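You operate a simulated robot arm through the tools that you are given. There is no shell and no other tool.

You run a simulated robot arm. Do the job below in one go: nothing can be reset, and whatever is moved stays where it is left.

JOB
Pull-test the blue eyelet strap at the card's load, then sort it to good or rework.
Fine: reset the display once, clamp it for one pull and free it after; HELD goes to the good tray, PULLED OUT to the rework box.
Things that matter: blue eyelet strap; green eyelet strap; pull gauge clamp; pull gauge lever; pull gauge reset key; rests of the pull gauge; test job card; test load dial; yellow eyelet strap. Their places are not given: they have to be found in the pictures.

It is judged by the outcome, as a careful person would: the job done as asked, and still so three seconds after it is handed in. It fails if anything else is knocked over, pushed out of place, dropped, spilled or broken.

ROBOT AND FRAMES
A 6-joint arm with a three-finger gripper, fixed in place. Base frame: the origin is on the floor under the middle of its stand, x ahead of it, y to its left, z up. Units: m, rad, N and s.
It reaches about 1.213 m from its shoulder. Its first joint turns from -2.897 to 2.897 rad. Payload 4.89 kg.
The TCP is the grasp point between the finger pads, 0.03 m short of the fingertips. In the tool frame z runs along the fingers and y along their closing line. The gripper opens to 0.164 m; its body begins 0.125 m behind the TCP.
Orientation is that of the tool frame in the base frame, as [roll, pitch, yaw] about the fixed x, y, z axes, in that order (R = Rz(yaw) Ry(pitch) Rx(roll)). With the fingers straight down and closing along the base's y, the tool's x points along the base's -x, its y along +y and its z along -z.

CONTROLS
- The arm moves only by the tool drive_tool. Its argument "steps" is a list of rows, each an object (a shift or turn left out is 0, a gripper value left out holds the last) with "rot": the turn, a rotation vector about the tool's x, y, z in degrees, a list of three; "delta_pos": the shift along the tool's x, y, z in m, a list of three; "fingers": the finger opening in m, from 0 to 0.164. In form: [{"rot": [rx, ry, rz], "delta_pos": [x, y, z], "fingers": fingers}, ...]. A call has 1 to 20 rows; each row shifts and turns the commanded pose from where the row before left it, along the tool's axes as they then stand. Each row takes 0.2 s and may step no farther than 0.05 m and 0.15 rad from the row before; otherwise, or with a gripper value out of range, the whole call is refused. A pose out of reach is approached as far as the arm can. The call stops where the force on the tool passes 60 N (or 10 N more than at its start, if that is more) or the arm is blocked; 0.2 s more then pass. The fingers move at their own pace (about 0.108 m/s each) and stop on an object; they squeeze with about 35 N. The grip force told is the motor's: it shows also when the fingers shut on nothing. Time passes only in rows, and 0.2 s behind the last, so rows that do not move let the fingers close. It gives the time, the measured TCP pose, the force on the tool (base axes), the opening and the grip force at its end, in the units of the frame above (readings bear some noise), with the torque about the TCP (base axes, N m) and any sound that the robot's microphone picked up, and new pictures: "views" is both (left out), scene, wrist or none.
- Cameras (640 x 400 px; columns grow to the right, rows downward): "scene" is fixed at [0.0499, 0.6489, 1.4267]; the picture's right is [-0.56, -0.83, 0.00], its down [-0.26, 0.18, -0.95] and it looks along [0.79, -0.53, -0.32] (base axes); focal length 310 px, centre (320, 200). "wrist" rides on the gripper at [0.076, -0.002, -0.152] in the tool frame; the picture's right is [0.02, 1.00, 0.00], its down [-0.88, 0.02, -0.47] and it looks along [-0.47, 0.01, 0.88] (tool axes); focal length 247 px, centre (320, 200).
- move_column(by): moves the trunk up (or, below 0, down) by that many m; the arm rides with it, the base frame stays. It gives what a move gives, with no picture.
- locate(camera, pixels): for up to 12 pixels [column, row] of the newest picture of that camera ("zoom" is the newest enlarged one), the place [x, y, z] in the base frame of the surface seen there, good to about 0.002 m. No time passes.
- inspect(camera, box): a new picture of the part [left, top, right, bottom] of that camera's present view, enlarged. No time passes.
- hand_in(): hands the job in; it is judged then, once.

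Unless the task says otherwise, let go and move clear before handing in.

The tools are called as name(argument=value, ...) on one line, values as JSON. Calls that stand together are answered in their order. drive_tool: Moves the arm, as the interface text tells. Its arguments: {"type":"object","properties":{"steps":{"type":"array"},"views":{"type":"string","enum":["both","scene","wrist","none"]}},"required":["steps"]} The other tools are called the same way: move_column (by) moves the trunk up or down; locate (camera, pixels) gives the place of the surface under pixels of a picture; inspect (camera, box) takes an enlarged picture of a part of a camera's view; hand_in () hands the job in.

At the start:

```text
time_s: 0.0
position: [0.5616, -0.0403, 1.3237]
tcp_rot: [3.14, 0.001, 3.14]
contact_force: [0.3, 0.5, 0.1]
ft_torque: [0.01, 0.0, 0.0]
grip_width: 0.1639
gripper_force: 0.1
trunk travel left (down, up): [-0.225, 0.165]
```

scene: 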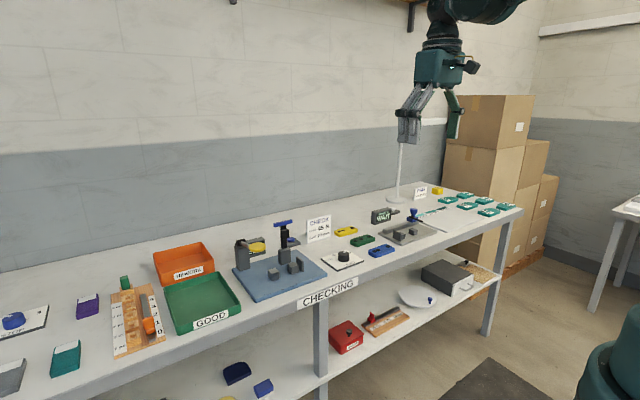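
wrist: 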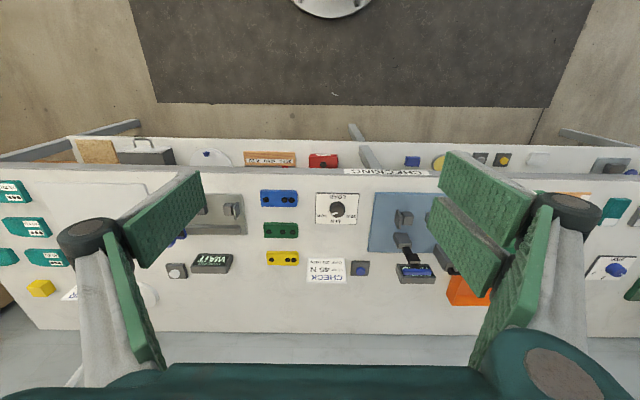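

The scene picture shows a bench with a blue strap near (382,251), a dial at (343,258), a card at (318,228), and two fixtures: one at (280,265) and one at (408,232). I'll enlarge these areas before moving anything.

inspect(camera="scene", box=[220, 190, 380, 310])

inspect(camera="scene", box=[330, 180, 460, 270])

inspect(camera="wrist", box=[150, 170, 310, 290])

inspect(camera="wrist", box=[300, 180, 460, 290])

```text
3.33 times, centred on (300, 250) of scene
```

zoom: 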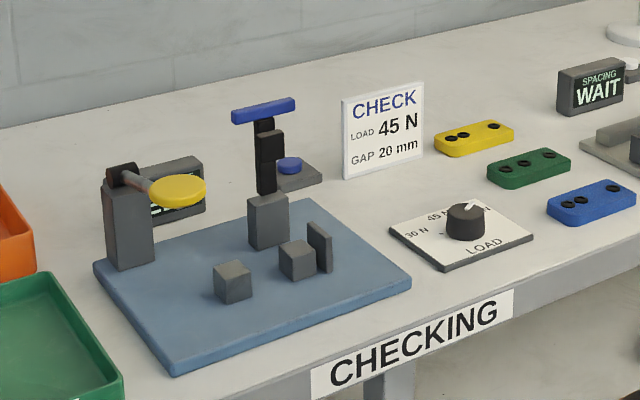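

```text
4.44 times, centred on (395, 225) of scene
```

zoom: 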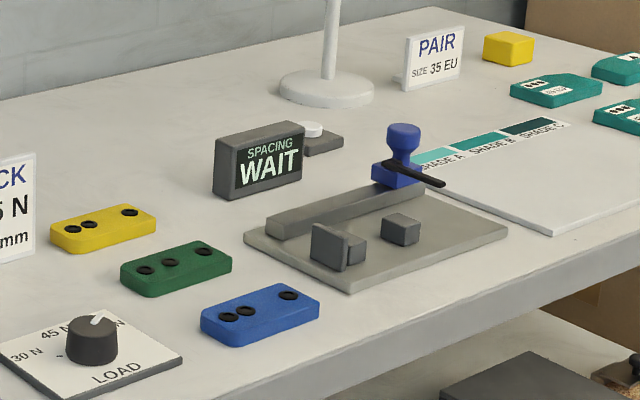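

```text
3.33 times, centred on (230, 230) of wrist
```

zoom: 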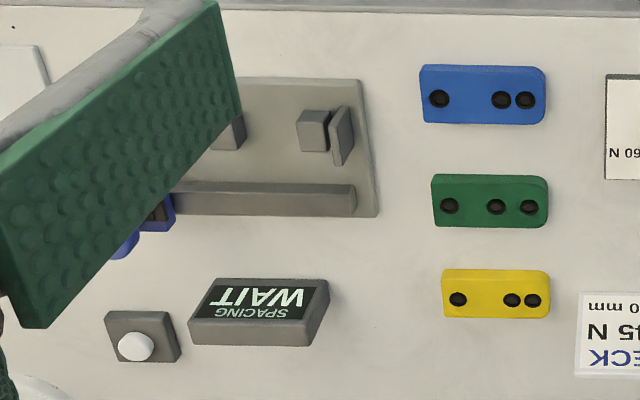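

```text
3.64 times, centred on (380, 235) of wrist
```

zoom: 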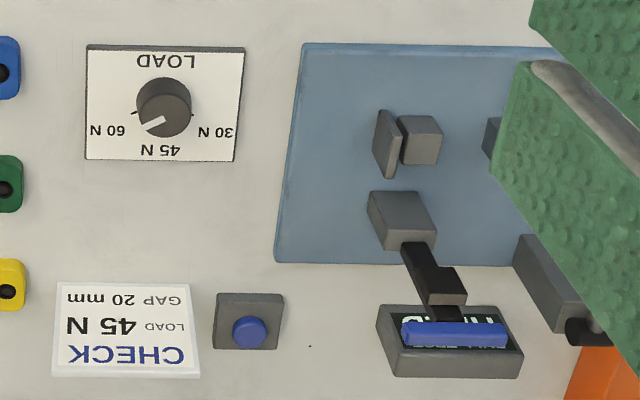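

The job card reads "CHECK LOAD 45 N, GAP 20 mm". The pull gauge is the blue plate, with two rests, a T-handle, a yellow pad, a display and a blue key. The dial pointer sits off 45 N. Next I'll locate the main points.

locate(camera="wrist", pixels=[[280, 199], [337, 210], [340, 193], [362, 269], [415, 270], [405, 217], [388, 194], [372, 243], [281, 231], [283, 258], [405, 240], [326, 270]])

locate(camera="scene", pixels=[[382, 251], [343, 255], [283, 223], [264, 237], [240, 250], [278, 272], [294, 267], [300, 262], [287, 252], [292, 241], [318, 230], [285, 245]])

inspect(camera="scene", box=[225, 210, 335, 300])

inspect(camera="scene", box=[310, 210, 400, 275])

```text
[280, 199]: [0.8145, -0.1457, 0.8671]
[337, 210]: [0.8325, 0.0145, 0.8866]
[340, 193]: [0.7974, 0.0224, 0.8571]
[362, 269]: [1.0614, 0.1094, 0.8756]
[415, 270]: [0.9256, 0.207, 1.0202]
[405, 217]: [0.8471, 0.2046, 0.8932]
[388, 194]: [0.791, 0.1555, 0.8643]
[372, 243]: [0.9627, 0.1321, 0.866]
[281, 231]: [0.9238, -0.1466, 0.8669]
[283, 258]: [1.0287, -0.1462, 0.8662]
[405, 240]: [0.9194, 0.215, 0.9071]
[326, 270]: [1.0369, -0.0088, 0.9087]
```

```text
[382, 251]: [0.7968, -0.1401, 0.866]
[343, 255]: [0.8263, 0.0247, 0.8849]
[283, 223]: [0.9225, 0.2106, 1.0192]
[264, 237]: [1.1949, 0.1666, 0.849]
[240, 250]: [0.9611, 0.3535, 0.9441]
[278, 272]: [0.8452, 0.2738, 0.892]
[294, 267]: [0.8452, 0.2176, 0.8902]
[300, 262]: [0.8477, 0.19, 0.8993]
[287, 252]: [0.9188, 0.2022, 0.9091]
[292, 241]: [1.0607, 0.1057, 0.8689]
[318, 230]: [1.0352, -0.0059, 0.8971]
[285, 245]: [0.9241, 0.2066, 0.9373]
```

```text
4.44 times, centred on (280, 255) of scene
```

zoom: 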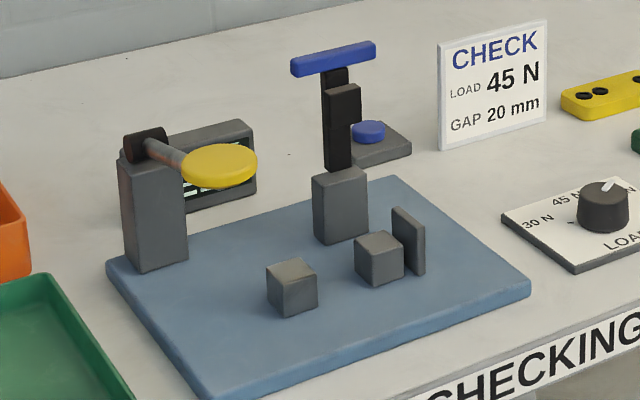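

```text
6.15 times, centred on (355, 242) of scene
```

zoom: 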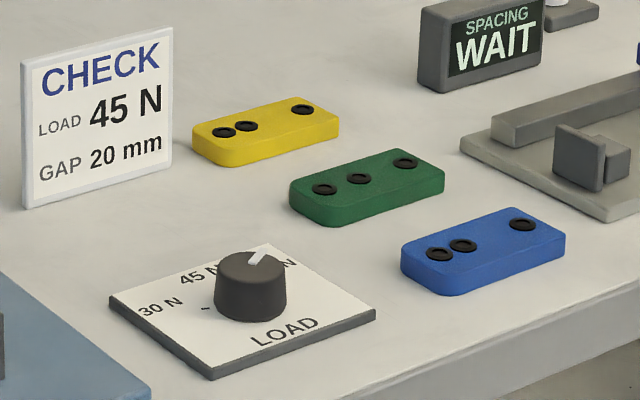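

The strap lies along y at about (0.81, -0.146). The rests are at (0.845, 0.274) and (0.845, 0.218), and the T-handle is at (0.92, 0.21). I'll move above the pull gauge for a closer wrist view.

drive_tool(steps=[{"delta_pos": [-0.005, 0.04, 0.015]}, {"delta_pos": [-0.005, 0.04, 0.015]}, {"delta_pos": [-0.005, 0.04, 0.015]}, {"delta_pos": [-0.005, 0.04, 0.015]}, {"delta_pos": [-0.005, 0.04, 0.015]}, {"delta_pos": [-0.005, 0.04, 0.015]}, {"delta_pos": [-0.005, 0.04, 0.015]}, {}])

```text
time_s: 1.8
position: [0.5965, 0.2421, 1.217]
tcp_rot: [-3.141, 0.002, -3.141]
contact_force: [0.4, 0.4, -0.8]
ft_torque: [-0.1, 0.08, 0.02]
grip_width: 0.1641
gripper_force: 0.1
trunk travel left (down, up): [-0.225, 0.165]
```

scene: 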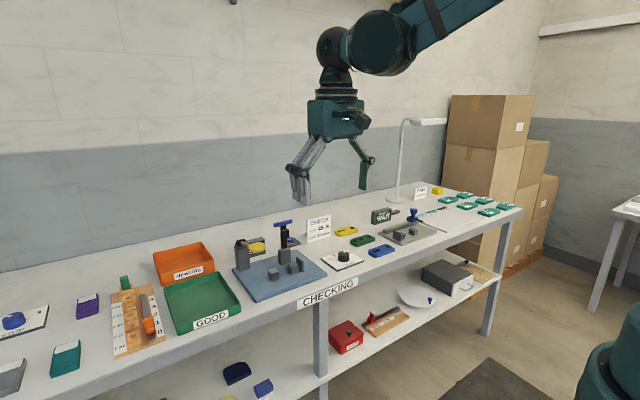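
wrist: 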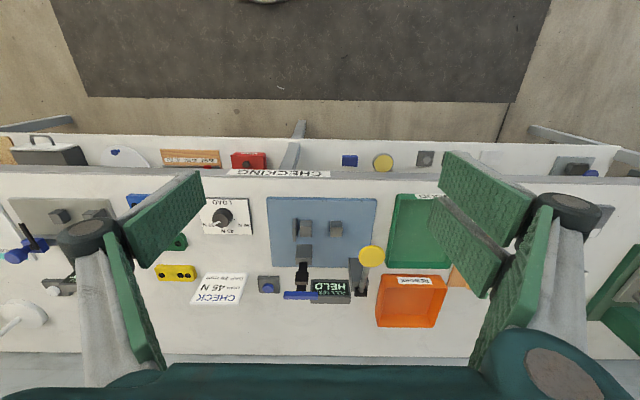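

inspect(camera="wrist", box=[250, 190, 410, 310])

locate(camera="wrist", pixels=[[303, 224], [336, 226], [295, 222], [305, 250], [301, 272], [295, 294], [371, 257], [355, 268], [361, 289], [268, 284], [334, 288], [320, 262]])

inspect(camera="wrist", box=[190, 190, 260, 242])

```text
3.33 times, centred on (330, 250) of wrist
```

zoom: 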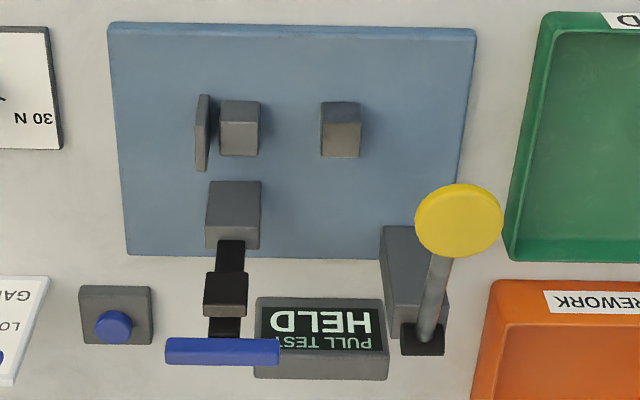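

```text
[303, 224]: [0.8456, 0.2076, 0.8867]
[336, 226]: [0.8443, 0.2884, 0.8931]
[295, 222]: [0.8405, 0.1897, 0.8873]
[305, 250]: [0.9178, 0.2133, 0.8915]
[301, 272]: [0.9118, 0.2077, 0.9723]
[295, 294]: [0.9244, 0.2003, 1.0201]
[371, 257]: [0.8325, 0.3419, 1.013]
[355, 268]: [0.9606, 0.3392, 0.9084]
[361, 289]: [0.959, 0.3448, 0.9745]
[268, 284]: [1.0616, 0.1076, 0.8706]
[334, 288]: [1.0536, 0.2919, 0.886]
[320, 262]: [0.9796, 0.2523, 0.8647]
```

```text
7.69 times, centred on (225, 216) of wrist
```

zoom: 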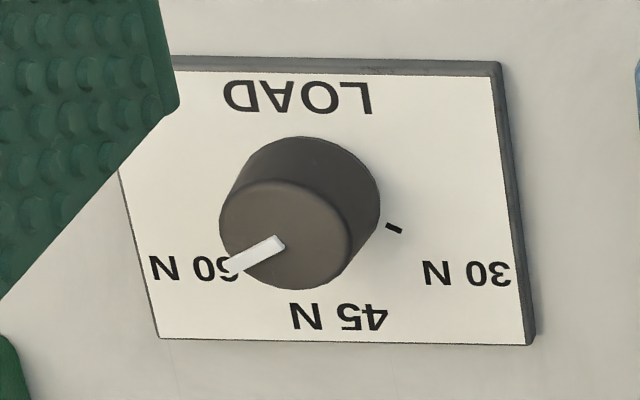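

The display shows "PULL TEST HELD" left over from an earlier test, and the dial pointer seems to be at 60 N. I'll move over the dial for a close view.

drive_tool(steps=[{"delta_pos": [-0.0176, -0.0317, 0.0187]}, {"delta_pos": [-0.0176, -0.0317, 0.0187]}, {"delta_pos": [-0.0176, -0.0317, 0.0187]}, {"delta_pos": [-0.0176, -0.0317, 0.0187]}, {"delta_pos": [-0.0176, -0.0317, 0.0187]}, {"delta_pos": [-0.0176, -0.0317, 0.0187]}, {"delta_pos": [-0.0176, -0.0317, 0.0187]}, {}])

inspect(camera="wrist", box=[260, 150, 380, 240])

```text
time_s: 3.6
position: [0.7196, 0.0186, 1.0883]
tcp_rot: [-3.141, -0.001, -3.14]
contact_force: [0.6, 0.5, 0.1]
ft_torque: [0.05, 0.1, 0.03]
grip_width: 0.1639
gripper_force: 0.0
trunk travel left (down, up): [-0.225, 0.165]
```

scene: 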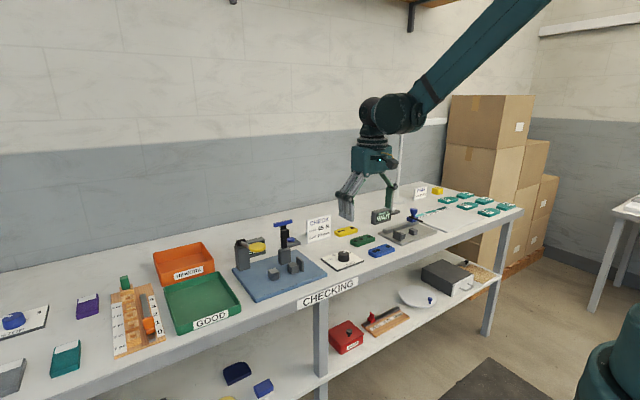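
wrist: 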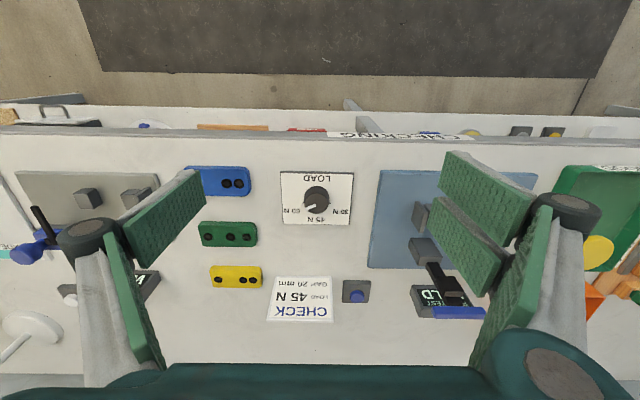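

```text
4.44 times, centred on (320, 195) of wrist
```

zoom: 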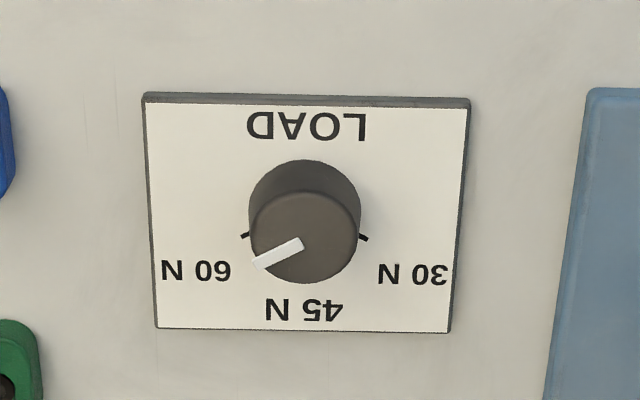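

locate(camera="zoom", pixels=[[305, 240], [264, 262], [244, 236], [364, 239], [248, 220], [360, 220], [302, 245], [305, 165], [305, 280], [150, 100], [468, 105], [305, 220]])

locate(camera="wrist", pixels=[[187, 168], [248, 170], [250, 195], [207, 193], [226, 184], [238, 183], [355, 290], [425, 220], [418, 215], [423, 245], [435, 250], [400, 230]])

```text
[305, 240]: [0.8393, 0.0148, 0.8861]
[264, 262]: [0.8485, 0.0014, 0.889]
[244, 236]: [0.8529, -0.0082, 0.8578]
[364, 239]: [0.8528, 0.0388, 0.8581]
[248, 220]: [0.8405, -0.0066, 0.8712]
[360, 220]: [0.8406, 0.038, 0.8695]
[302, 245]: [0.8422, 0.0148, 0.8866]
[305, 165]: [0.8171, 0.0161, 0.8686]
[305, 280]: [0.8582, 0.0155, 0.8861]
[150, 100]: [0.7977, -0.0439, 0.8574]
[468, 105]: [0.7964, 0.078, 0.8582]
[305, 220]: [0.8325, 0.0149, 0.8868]
```

```text
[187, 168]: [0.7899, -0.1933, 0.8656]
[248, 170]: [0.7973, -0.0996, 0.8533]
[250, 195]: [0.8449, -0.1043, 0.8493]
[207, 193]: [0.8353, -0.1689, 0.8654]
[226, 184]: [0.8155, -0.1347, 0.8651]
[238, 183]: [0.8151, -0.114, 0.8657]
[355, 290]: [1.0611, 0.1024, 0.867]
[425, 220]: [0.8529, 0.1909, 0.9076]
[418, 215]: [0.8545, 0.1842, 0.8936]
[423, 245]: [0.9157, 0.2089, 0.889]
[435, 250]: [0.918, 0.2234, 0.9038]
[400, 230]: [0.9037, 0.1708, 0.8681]
```

The knob centre is near (0.838, 0.0155) with its top at z 0.886. The 30 N and 60 N ticks are at about ±60° and the pointer is on 60 N, so it needs about +60° about vertical. I'll go above it with the fingers partly closed.

drive_tool(steps=[{"delta_pos": [-0.0296, -0.0008, 0.031], "fingers": 0.085}, {"delta_pos": [-0.0296, -0.0008, 0.031]}, {"delta_pos": [-0.0296, -0.0008, 0.031]}, {"delta_pos": [-0.0296, -0.0007, 0.031]}, {}, {}])

```text
time_s: 5.0
position: [0.8381, 0.0149, 0.9614]
tcp_rot: [3.141, 0.0, 3.14]
contact_force: [1.1, 0.1, -0.8]
ft_torque: [-0.01, 0.12, 0.02]
grip_width: 0.085
gripper_force: 0.1
trunk travel left (down, up): [-0.225, 0.165]
```

scene: 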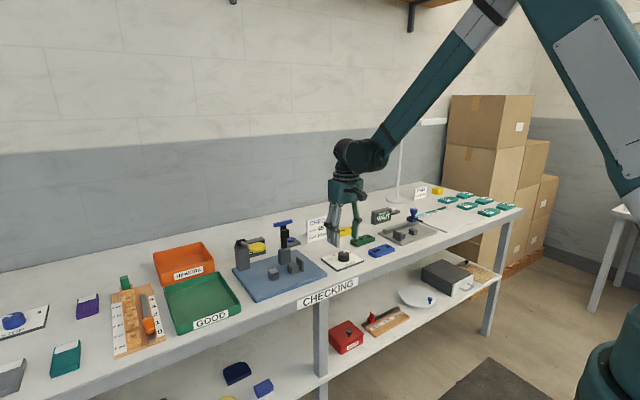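
wrist: 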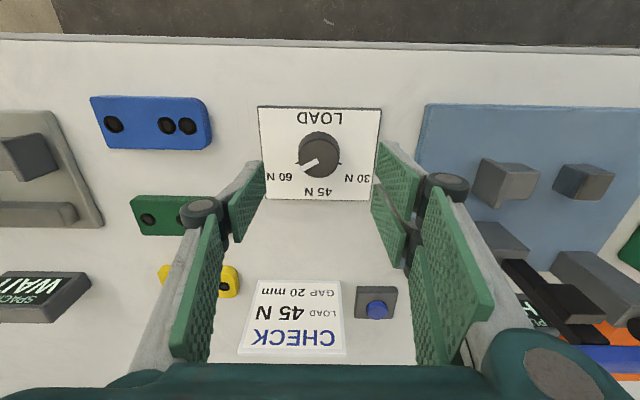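

The gripper is above the dial, which shows at (320,152), and the pads straddle it. I'll check the dial and strap more closely before descending.

inspect(camera="wrist", box=[250, 100, 390, 205])

locate(camera="wrist", pixels=[[91, 97], [211, 103], [210, 148], [107, 147], [114, 124], [167, 126], [187, 126], [375, 293], [377, 310], [320, 150], [309, 165], [320, 165]])

```text
3.81 times, centred on (320, 152) of wrist
```

zoom: 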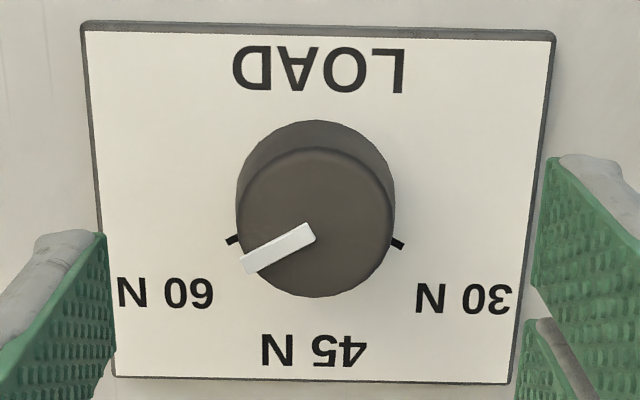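

```text
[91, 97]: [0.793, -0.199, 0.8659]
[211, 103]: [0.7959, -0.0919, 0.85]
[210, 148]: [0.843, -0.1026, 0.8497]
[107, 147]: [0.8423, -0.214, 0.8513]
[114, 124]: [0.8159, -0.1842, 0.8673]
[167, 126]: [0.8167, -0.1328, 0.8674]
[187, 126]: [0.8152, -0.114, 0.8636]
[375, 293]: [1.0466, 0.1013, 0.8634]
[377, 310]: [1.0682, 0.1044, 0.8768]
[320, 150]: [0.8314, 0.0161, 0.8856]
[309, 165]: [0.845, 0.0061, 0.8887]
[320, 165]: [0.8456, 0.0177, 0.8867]
```

locate(camera="zoom", pixels=[[316, 222], [240, 222], [391, 222], [316, 150], [316, 294], [250, 265], [308, 230], [232, 239], [398, 243], [83, 30], [552, 38], [110, 372]])

```text
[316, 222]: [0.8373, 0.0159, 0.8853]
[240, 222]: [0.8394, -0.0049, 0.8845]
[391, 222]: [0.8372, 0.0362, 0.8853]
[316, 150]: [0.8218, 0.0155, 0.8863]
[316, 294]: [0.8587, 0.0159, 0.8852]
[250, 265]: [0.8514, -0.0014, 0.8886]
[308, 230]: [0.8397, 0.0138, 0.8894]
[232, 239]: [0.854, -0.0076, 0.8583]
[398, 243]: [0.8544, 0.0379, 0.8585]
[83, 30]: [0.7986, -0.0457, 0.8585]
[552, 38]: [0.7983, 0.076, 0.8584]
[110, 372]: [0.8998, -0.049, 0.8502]
```

The knob centre is (0.839, 0.0157) with radius about 0.0205. I'll descend around it and close gently.

drive_tool(steps=[{"delta_pos": [-0.0009, 0.0008, 0.02], "fingers": 0.07}, {"delta_pos": [0, 0, 0.022]}, {"delta_pos": [0, 0, 0.022]}, {}])

```text
time_s: 6.0
position: [0.8403, 0.0164, 0.8991]
tcp_rot: [-3.141, 0.001, 3.141]
contact_force: [0.6, 1.0, -0.4]
ft_torque: [-0.01, 0.06, -0.02]
grip_width: 0.07
gripper_force: 0.1
trunk travel left (down, up): [-0.225, 0.165]
```

scene: 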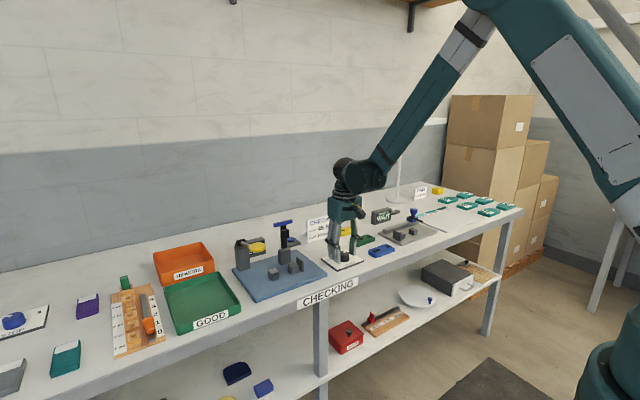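
wrist: 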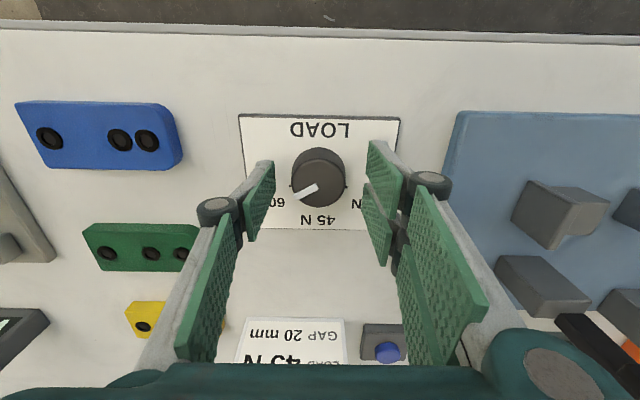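

The pads straddle the knob at (318,178) with no contact. Now I'll close on it.

drive_tool(steps=[{"fingers": 0.03}, {"fingers": 0.03}, {}], views="wrist")

```text
time_s: 6.8
position: [0.8393, 0.0156, 0.8989]
tcp_rot: [3.141, -0.001, -3.14]
contact_force: [-1.0, -19.0, -0.3]
ft_torque: [-0.77, 0.12, 0.04]
grip_width: 0.0411
gripper_force: 44.7
trunk travel left (down, up): [-0.225, 0.165]
```

wrist: 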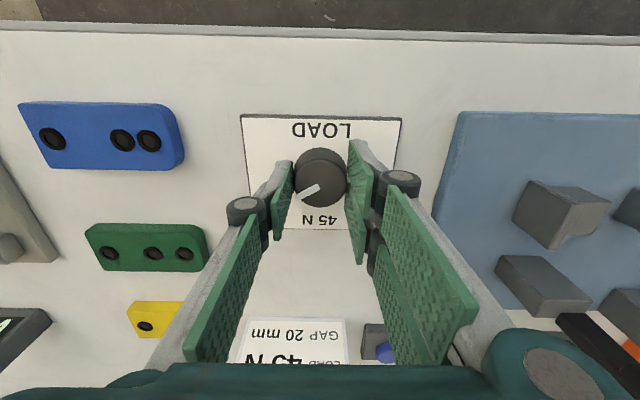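

The knob is gripped at 0.041 m, but there's a 19 N sideways load in -y. I'll shift slightly in -y to relieve it before turning.

drive_tool(steps=[{"delta_pos": [0, -0.001, 0]}, {}], views="none")

```text
time_s: 7.4
position: [0.8405, 0.0154, 0.8991]
tcp_rot: [3.141, 0.0, -3.141]
contact_force: [0.4, -15.9, -8.5]
ft_torque: [-0.57, -0.54, 0.02]
grip_width: 0.0411
gripper_force: 44.9
trunk travel left (down, up): [-0.225, 0.165]
```

The side force only fell to about 16 N, so I'll shift a little more in -y.

drive_tool(steps=[{"delta_pos": [0, -0.002, 0]}, {}], views="none")

```text
time_s: 8.0
position: [0.8394, 0.015, 0.8992]
tcp_rot: [3.14, 0.0, -3.14]
contact_force: [-0.4, 9.5, -15.2]
ft_torque: [0.34, -0.54, 0.01]
grip_width: 0.0412
gripper_force: 45.3
trunk travel left (down, up): [-0.225, 0.165]
```

The side load is now small. I'll turn the knob +60° about base z, which is -60° about tool z.

drive_tool(steps=[{"rot": [0, 0, -7.5]}, {"rot": [0, 0, -7.5]}, {"rot": [0, 0, -7.5]}, {"rot": [0, 0, -7.5]}, {"rot": [0, 0, -7.5]}, {"rot": [0, 0, -7.5]}, {"rot": [0, 0, -7.5]}, {"rot": [0, 0, -7.5]}, {}])

```text
time_s: 10.0
position: [0.8402, 0.0136, 0.8992]
tcp_rot: [-3.14, 0.0, -2.094]
contact_force: [2.2, 28.6, -11.2]
ft_torque: [0.67, -0.1, -0.01]
grip_width: 0.041
gripper_force: 45.0
trunk travel left (down, up): [-0.225, 0.165]
```

scene: 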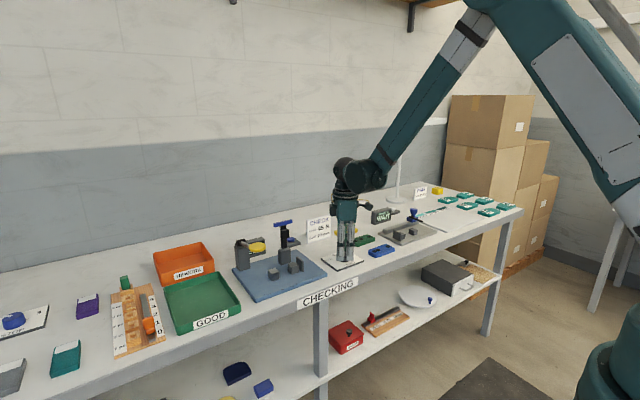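
wrist: 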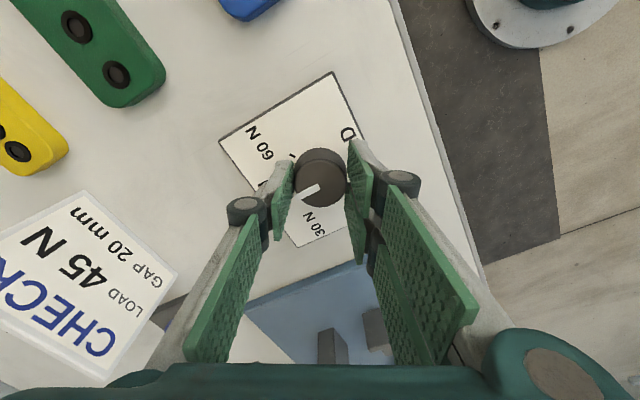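

The knob turned with the gripper; its pointer at (313,190) is unchanged relative to the fingers. I'll open and check it against the 45 N mark.

drive_tool(steps=[{"fingers": 0.085}, {"fingers": 0.085}, {"delta_pos": [0, 0, -0.03]}, {"delta_pos": [0, 0, -0.04]}, {"delta_pos": [0, 0, -0.04]}, {"rot": [0, 0, 7.5]}, {"rot": [0, 0, 7.5]}, {"rot": [0, 0, 7.5]}, {"rot": [0, 0, 7.5]}, {"rot": [0, 0, 7.5]}, {"rot": [0, 0, 7.5]}, {"rot": [0, 0, 7.5]}, {"rot": [0, 0, 7.5]}, {}])

inspect(camera="wrist", box=[250, 100, 390, 190])

```text
time_s: 13.0
position: [0.841, 0.0149, 1.0097]
tcp_rot: [3.141, -0.001, 3.139]
contact_force: [0.0, 0.4, -0.2]
ft_torque: [0.0, -0.02, -0.03]
grip_width: 0.0849
gripper_force: 0.0
trunk travel left (down, up): [-0.225, 0.165]
```

scene: 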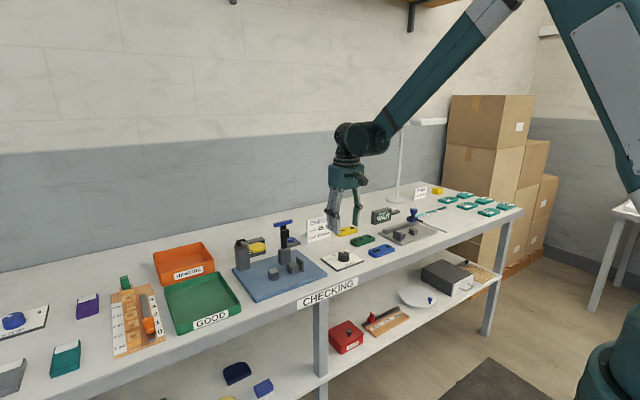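
wrist: 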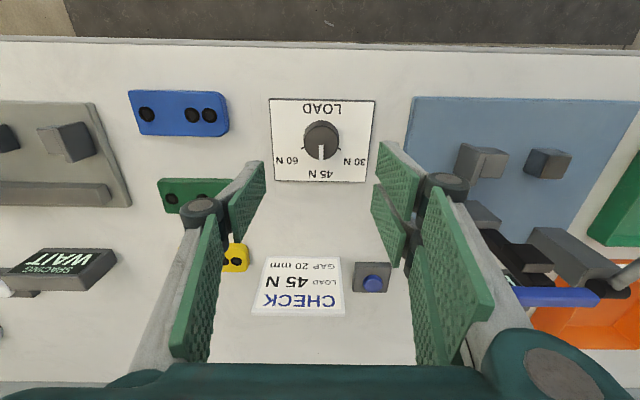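

```text
4.44 times, centred on (320, 145) of wrist
```

zoom: 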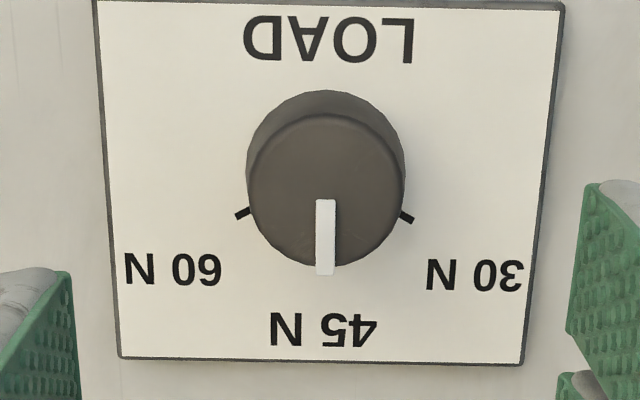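

The pointer at (325,240) of the enlarged view now lines up with 45 N. Next is the blue reset key; I'll rise and move to look at it closely.

drive_tool(steps=[{"delta_pos": [0, 0, -0.045]}, {"delta_pos": [0, 0, -0.045]}, {"delta_pos": [-0.03, 0.025, 0]}, {"delta_pos": [-0.03, 0.025, 0]}, {"delta_pos": [-0.03, 0.025, 0]}, {"delta_pos": [-0.02, 0.014, 0]}, {}])

inspect(camera="wrist", box=[260, 150, 400, 255])

```text
time_s: 14.6
position: [0.9494, 0.1033, 1.1002]
tcp_rot: [-3.139, 0.0, -3.141]
contact_force: [0.1, 0.4, 0.4]
ft_torque: [-0.01, 0.03, 0.0]
grip_width: 0.0851
gripper_force: 0.1
trunk travel left (down, up): [-0.225, 0.165]
```

scene: 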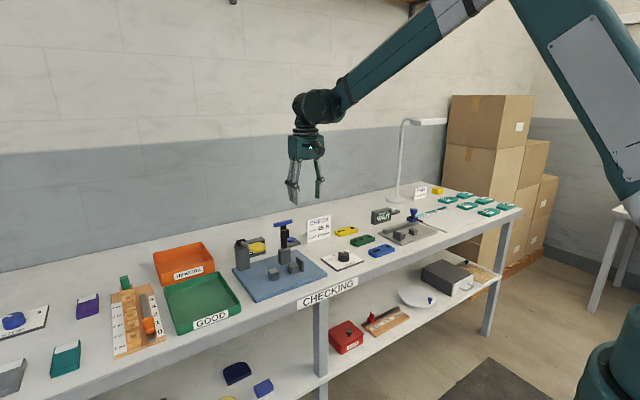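
wrist: 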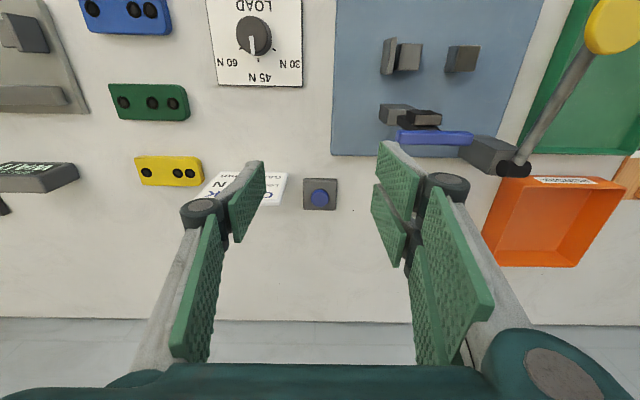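

```text
3.81 times, centred on (330, 202) of wrist
```

zoom: 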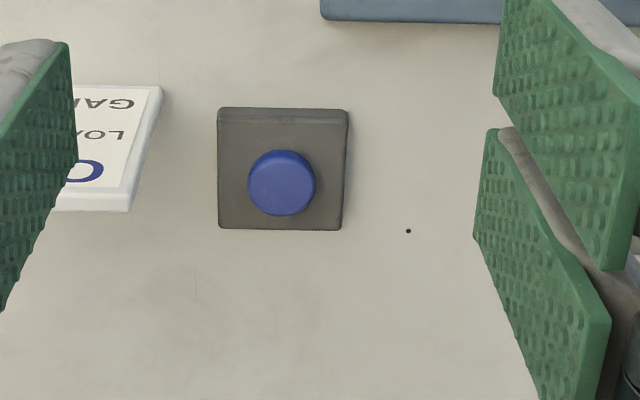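

The reset key's blue button is at (280,183) in the enlarged view. I'll locate it and also measure the gauge parts seen here.

locate(camera="zoom", pixels=[[280, 188], [250, 188], [313, 188], [280, 212], [280, 153], [225, 115], [340, 220], [100, 150], [140, 200]])

locate(camera="wrist", pixels=[[390, 50], [410, 52], [462, 56], [400, 42], [398, 118], [425, 116], [402, 137], [468, 137], [435, 136], [515, 168], [612, 28], [500, 150]])

inspect(camera="wrist", box=[330, 0, 640, 190])

```text
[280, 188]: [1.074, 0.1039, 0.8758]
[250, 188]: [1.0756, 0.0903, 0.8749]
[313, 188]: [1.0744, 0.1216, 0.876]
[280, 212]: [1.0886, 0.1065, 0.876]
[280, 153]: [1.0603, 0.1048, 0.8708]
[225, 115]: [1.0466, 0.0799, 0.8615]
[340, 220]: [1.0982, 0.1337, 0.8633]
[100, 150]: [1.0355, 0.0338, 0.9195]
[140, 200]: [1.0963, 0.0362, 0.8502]
```

```text
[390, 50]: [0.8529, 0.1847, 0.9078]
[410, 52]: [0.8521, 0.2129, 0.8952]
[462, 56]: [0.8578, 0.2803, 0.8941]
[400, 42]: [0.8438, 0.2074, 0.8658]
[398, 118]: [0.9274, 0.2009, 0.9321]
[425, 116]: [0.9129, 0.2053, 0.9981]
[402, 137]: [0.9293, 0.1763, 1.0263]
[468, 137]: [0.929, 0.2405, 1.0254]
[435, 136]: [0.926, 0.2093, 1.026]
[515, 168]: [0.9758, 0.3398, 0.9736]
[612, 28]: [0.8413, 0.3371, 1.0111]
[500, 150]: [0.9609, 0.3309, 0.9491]
```

```text
2.06 times, centred on (485, 95) of wrist
```

zoom: 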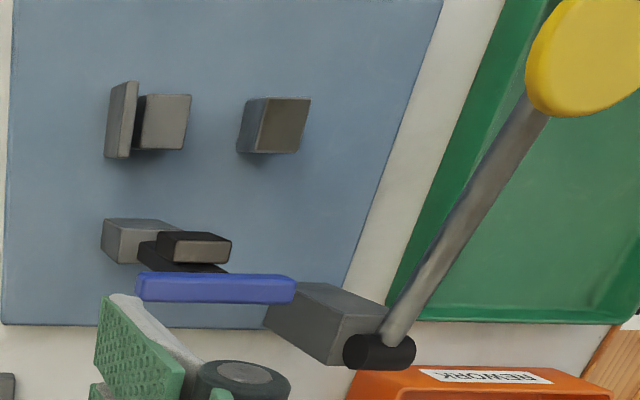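

The button centre is (1.0745, 0.106) with its top at z 0.876. I'll close the fingers, move over it and come down to just above.

drive_tool(steps=[{"delta_pos": [-0.042, 0.001, 0], "fingers": 0.0}, {"delta_pos": [-0.042, 0.001, 0]}, {"delta_pos": [-0.041, 0.001, 0]}, {"delta_pos": [0, 0, 0.045]}, {"delta_pos": [0, 0, 0.045]}, {"delta_pos": [0, 0, 0.045]}, {"delta_pos": [0, 0, 0.04]}, {}])

```text
time_s: 16.4
position: [1.0747, 0.1073, 0.9253]
tcp_rot: [3.14, 0.002, 3.141]
contact_force: [-0.6, 0.3, -0.9]
ft_torque: [0.02, 0.1, -0.02]
grip_width: 0.0
gripper_force: 34.9
trunk travel left (down, up): [-0.225, 0.165]
```

scene: 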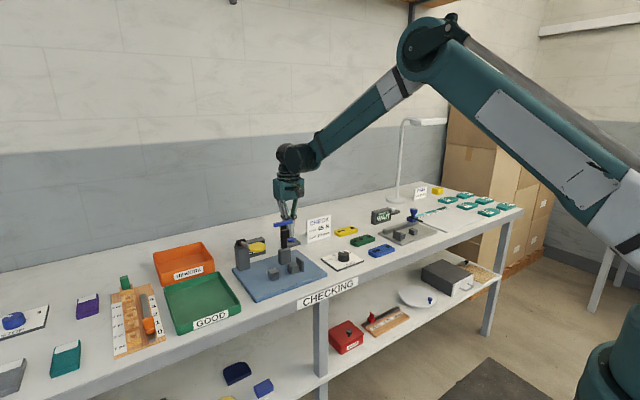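
wrist: 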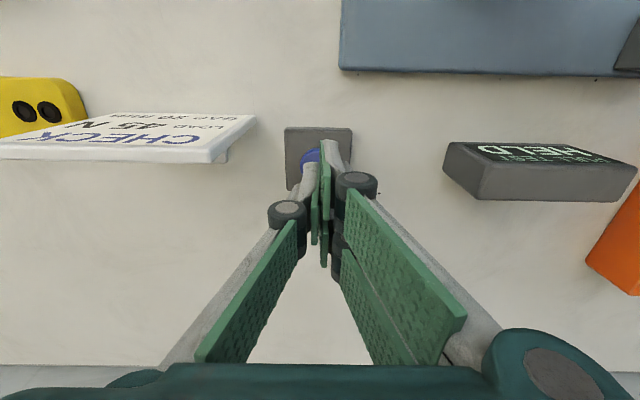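

The closed fingertips are just above the key at (310,157). I'll press down in small steps.

drive_tool(steps=[{"delta_pos": [0, 0, 0.008]}, {"delta_pos": [0, 0, 0.006]}, {"delta_pos": [0, 0, 0.004]}, {"delta_pos": [0, 0, 0.003]}, {"delta_pos": [0, 0, 0.002]}], views="wrist")

```text
time_s: 17.6
position: [1.0734, 0.1055, 0.9015]
tcp_rot: [-3.141, 0.001, 3.141]
contact_force: [0.8, 0.0, 0.9]
ft_torque: [0.03, 0.04, -0.02]
grip_width: 0.0061
gripper_force: 35.1
trunk travel left (down, up): [-0.225, 0.165]
```

wrist: 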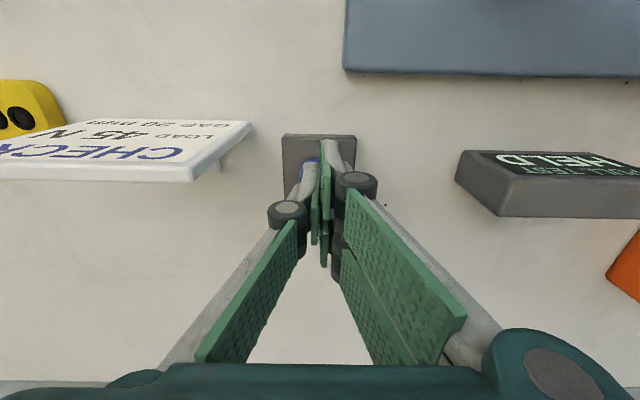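

The width reading rose to 0.006 but there's almost no force, so I'll check the display and key.

inspect(camera="wrist", box=[270, 110, 400, 210])

inspect(camera="wrist", box=[440, 130, 640, 230])

inspect(camera="scene", box=[230, 190, 330, 270])

```text
4.00 times, centred on (335, 160) of wrist
```

zoom: 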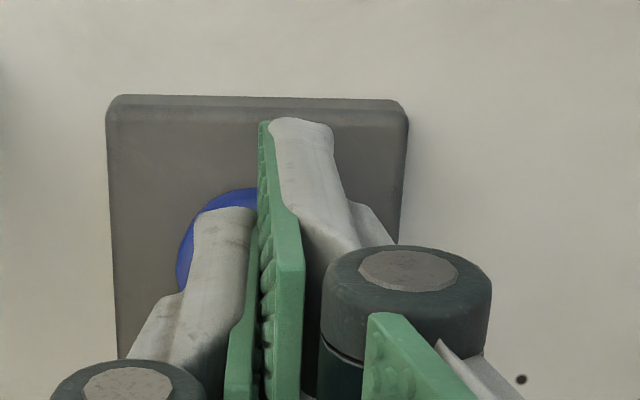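

```text
3.20 times, centred on (540, 180) of wrist
```

zoom: 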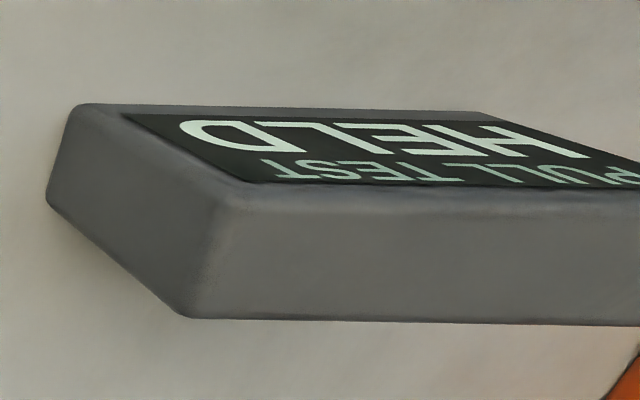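

```text
5.00 times, centred on (280, 230) of scene
```

zoom: 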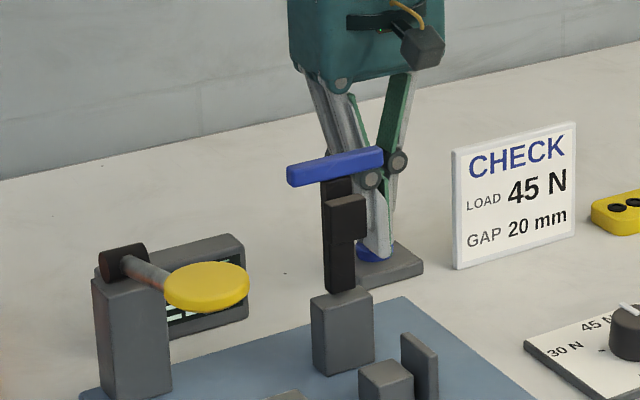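

The display still reads HELD and the key isn't actuated yet. I'll press a little further.

drive_tool(steps=[{"delta_pos": [0, 0, 0.002]}, {"delta_pos": [0, 0, 0.002]}], views="wrist")

inspect(camera="wrist", box=[270, 110, 400, 210])

```text
time_s: 18.2
position: [1.0737, 0.1051, 0.8981]
tcp_rot: [3.141, 0.0, -3.141]
contact_force: [-0.2, 0.8, 2.2]
ft_torque: [0.01, -0.01, 0.02]
grip_width: 0.0059
gripper_force: 45.4
trunk travel left (down, up): [-0.225, 0.165]
heard: click
```

wrist: 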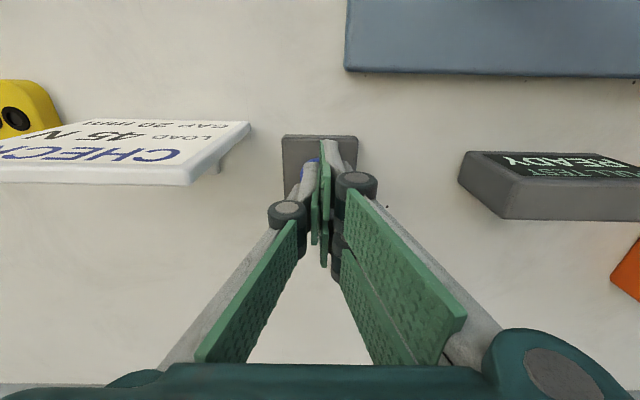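

```text
4.00 times, centred on (335, 160) of wrist
```

zoom: 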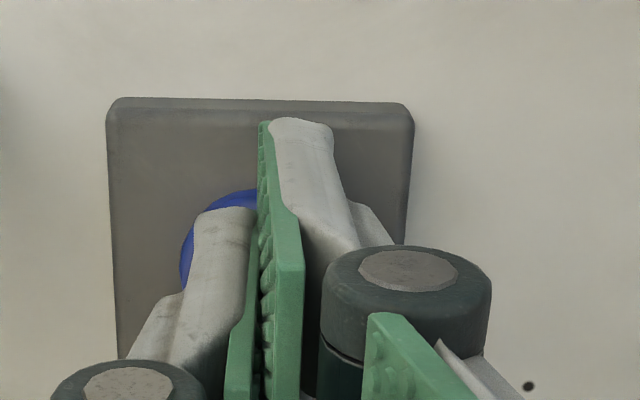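

I heard a click and the display now reads READY, so the reset is done. I'll lift off straight up and go view the blue strap.

drive_tool(steps=[{"delta_pos": [0, 0, -0.045]}, {"delta_pos": [0, 0, -0.045]}, {"delta_pos": [0, 0, -0.045]}, {"delta_pos": [0, 0, -0.045]}, {"delta_pos": [0.035, -0.0253, 0], "fingers": 0.12}, {"delta_pos": [0.035, -0.0253, 0]}, {"delta_pos": [0.035, -0.0253, 0]}, {"delta_pos": [0.035, -0.0253, 0]}, {"delta_pos": [0.035, -0.0253, 0]}, {"delta_pos": [0.035, -0.0253, 0]}, {"delta_pos": [0.035, -0.0253, 0]}, {"delta_pos": [0.035, -0.0253, 0]}, {"delta_pos": [0.035, -0.0253, 0.02]}, {"delta_pos": [0.03, -0.0253, 0.025]}, {}])

inspect(camera="wrist", box=[240, 140, 400, 260])

```text
time_s: 21.4
position: [0.7299, -0.1501, 1.0336]
tcp_rot: [-3.141, -0.001, 3.14]
contact_force: [-0.5, 0.0, 0.5]
ft_torque: [0.05, -0.03, -0.01]
grip_width: 0.1203
gripper_force: 0.2
trunk travel left (down, up): [-0.225, 0.165]
```

scene: 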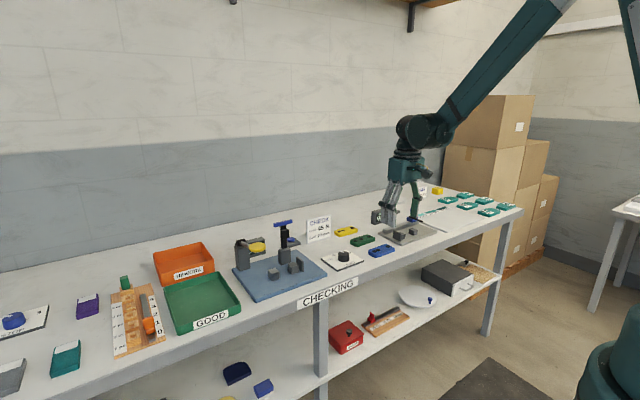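
wrist: 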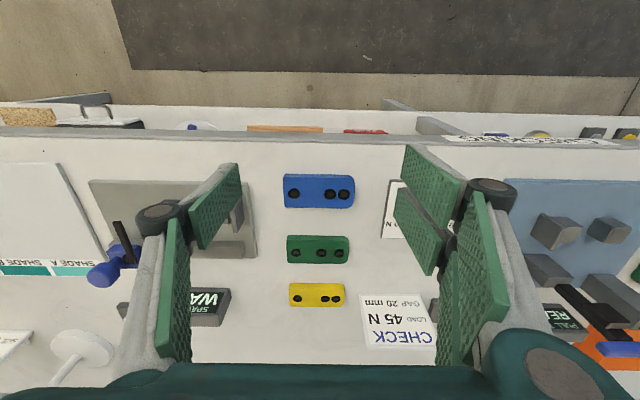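

```text
3.33 times, centred on (320, 200) of wrist
```

zoom: 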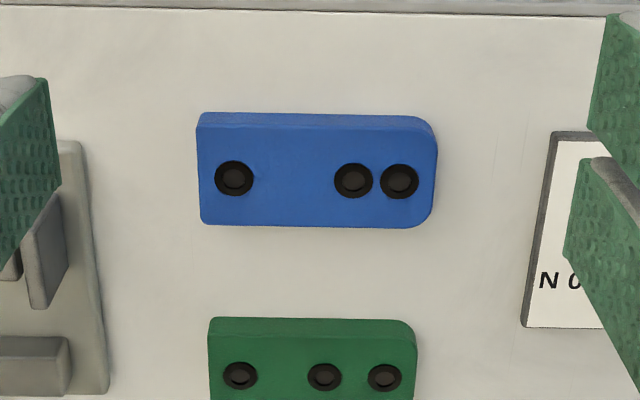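

locate(camera="zoom", pixels=[[204, 130], [203, 222], [410, 226], [434, 155], [433, 195], [415, 132], [234, 177], [353, 180], [399, 181], [320, 126], [320, 224], [100, 300]])

locate(camera="wrist", pixels=[[290, 242], [348, 240], [348, 258], [291, 257], [293, 287], [342, 288], [258, 220], [385, 200], [320, 300], [320, 160], [315, 235], [315, 262]])

```text
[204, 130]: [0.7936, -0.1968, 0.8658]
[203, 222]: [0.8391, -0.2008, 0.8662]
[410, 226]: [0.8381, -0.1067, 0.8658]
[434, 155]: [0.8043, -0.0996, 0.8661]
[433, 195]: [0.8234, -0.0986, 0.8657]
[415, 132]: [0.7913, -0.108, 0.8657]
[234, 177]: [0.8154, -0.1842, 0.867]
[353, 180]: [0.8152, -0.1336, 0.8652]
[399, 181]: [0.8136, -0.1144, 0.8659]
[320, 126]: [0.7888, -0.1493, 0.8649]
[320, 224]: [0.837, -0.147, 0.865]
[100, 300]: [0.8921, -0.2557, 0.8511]
```

```text
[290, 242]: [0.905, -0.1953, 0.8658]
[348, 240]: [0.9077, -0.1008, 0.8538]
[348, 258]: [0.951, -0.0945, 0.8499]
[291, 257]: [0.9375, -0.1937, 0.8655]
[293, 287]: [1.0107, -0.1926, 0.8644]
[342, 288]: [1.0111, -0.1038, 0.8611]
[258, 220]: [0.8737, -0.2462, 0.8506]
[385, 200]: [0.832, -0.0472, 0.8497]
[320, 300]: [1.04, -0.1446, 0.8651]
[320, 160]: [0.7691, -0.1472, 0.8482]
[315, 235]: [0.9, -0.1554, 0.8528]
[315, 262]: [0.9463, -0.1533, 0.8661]
```

The blue strap spans x 0.790–0.839 and y -0.200 to -0.098, with its top at z 0.866. Before picking it I'll get a close view of the rests, clamp and lever to measure them.

drive_tool(steps=[{"delta_pos": [0, 0.0395, -0.005]}, {"delta_pos": [0, 0.0395, -0.005]}, {"delta_pos": [0, 0.0395, -0.005]}, {"delta_pos": [0, 0.0395, -0.005]}, {"delta_pos": [0, 0.0395, -0.005]}, {"delta_pos": [0, 0.0395, -0.005]}, {"delta_pos": [0, 0.0395, -0.005]}, {"delta_pos": [0, 0.0395, -0.005]}, {"delta_pos": [0, 0.0395, -0.005]}, {"delta_pos": [0, 0.0395, -0.005]}, {}])

inspect(camera="wrist", box=[230, 150, 410, 260])

```text
time_s: 23.8
position: [0.7279, 0.2465, 1.0843]
tcp_rot: [3.141, 0.0, 3.14]
contact_force: [-0.3, 0.7, -0.2]
ft_torque: [-0.07, 0.02, 0.0]
grip_width: 0.1203
gripper_force: 0.1
trunk travel left (down, up): [-0.225, 0.165]
```

scene: 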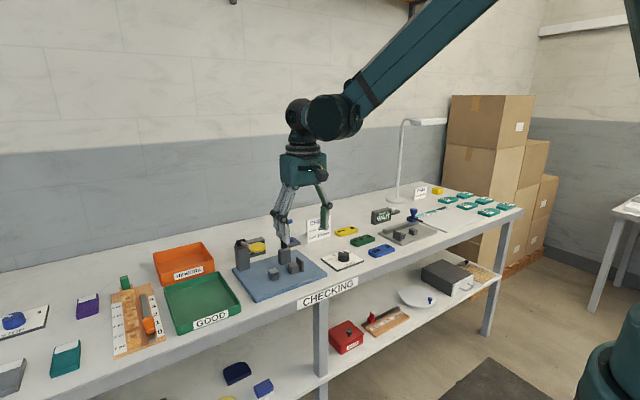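
wrist: 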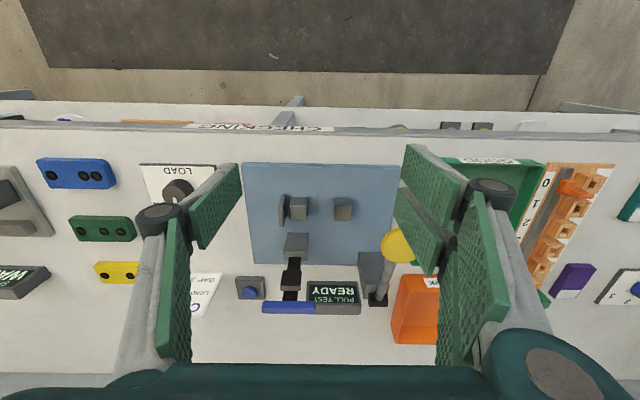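

```text
3.56 times, centred on (320, 205) of wrist
```

zoom: 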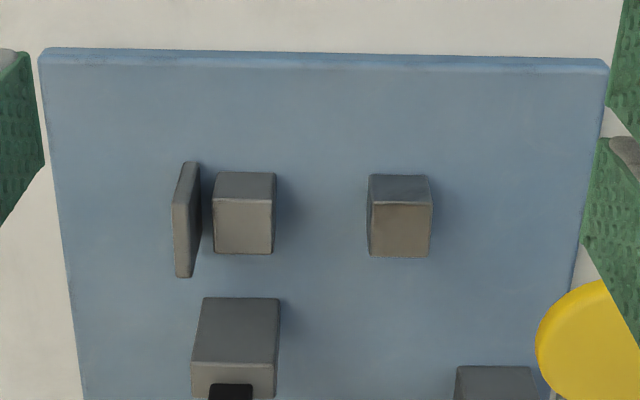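

locate(camera="zoom", pixels=[[217, 205], [271, 205], [219, 250], [270, 250], [372, 207], [428, 209], [373, 252], [427, 254], [176, 208], [184, 274], [198, 165], [182, 240]])

locate(camera="zoom", pixels=[[195, 363], [273, 365], [205, 302], [278, 302], [235, 375], [300, 230], [320, 300], [100, 200], [560, 330], [540, 200], [470, 370], [560, 300]])

inspect(camera="wrist", box=[260, 225, 430, 325])

```text
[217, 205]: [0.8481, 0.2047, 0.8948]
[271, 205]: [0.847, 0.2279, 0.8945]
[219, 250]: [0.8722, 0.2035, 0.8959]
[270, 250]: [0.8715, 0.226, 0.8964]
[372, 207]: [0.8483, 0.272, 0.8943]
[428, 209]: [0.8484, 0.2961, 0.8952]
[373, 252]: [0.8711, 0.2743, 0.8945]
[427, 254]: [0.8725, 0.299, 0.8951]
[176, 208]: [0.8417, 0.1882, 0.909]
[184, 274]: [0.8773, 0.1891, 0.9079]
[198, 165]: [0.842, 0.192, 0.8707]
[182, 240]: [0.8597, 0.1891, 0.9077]
```

```text
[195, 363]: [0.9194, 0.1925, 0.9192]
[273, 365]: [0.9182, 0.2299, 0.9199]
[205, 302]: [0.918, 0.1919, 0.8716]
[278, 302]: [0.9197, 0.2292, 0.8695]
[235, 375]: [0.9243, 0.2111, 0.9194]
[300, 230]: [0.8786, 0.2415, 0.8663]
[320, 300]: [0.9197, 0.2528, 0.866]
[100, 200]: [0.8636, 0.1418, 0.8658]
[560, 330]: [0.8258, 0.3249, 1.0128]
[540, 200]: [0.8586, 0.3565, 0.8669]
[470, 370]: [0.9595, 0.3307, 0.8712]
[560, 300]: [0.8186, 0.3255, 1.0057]
```

```text
3.76 times, centred on (345, 275) of wrist
```

zoom: 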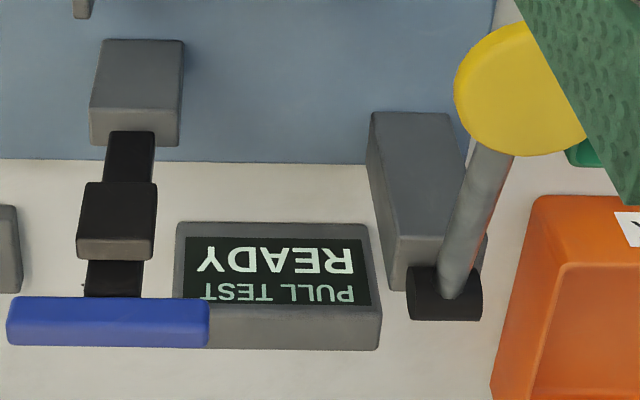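

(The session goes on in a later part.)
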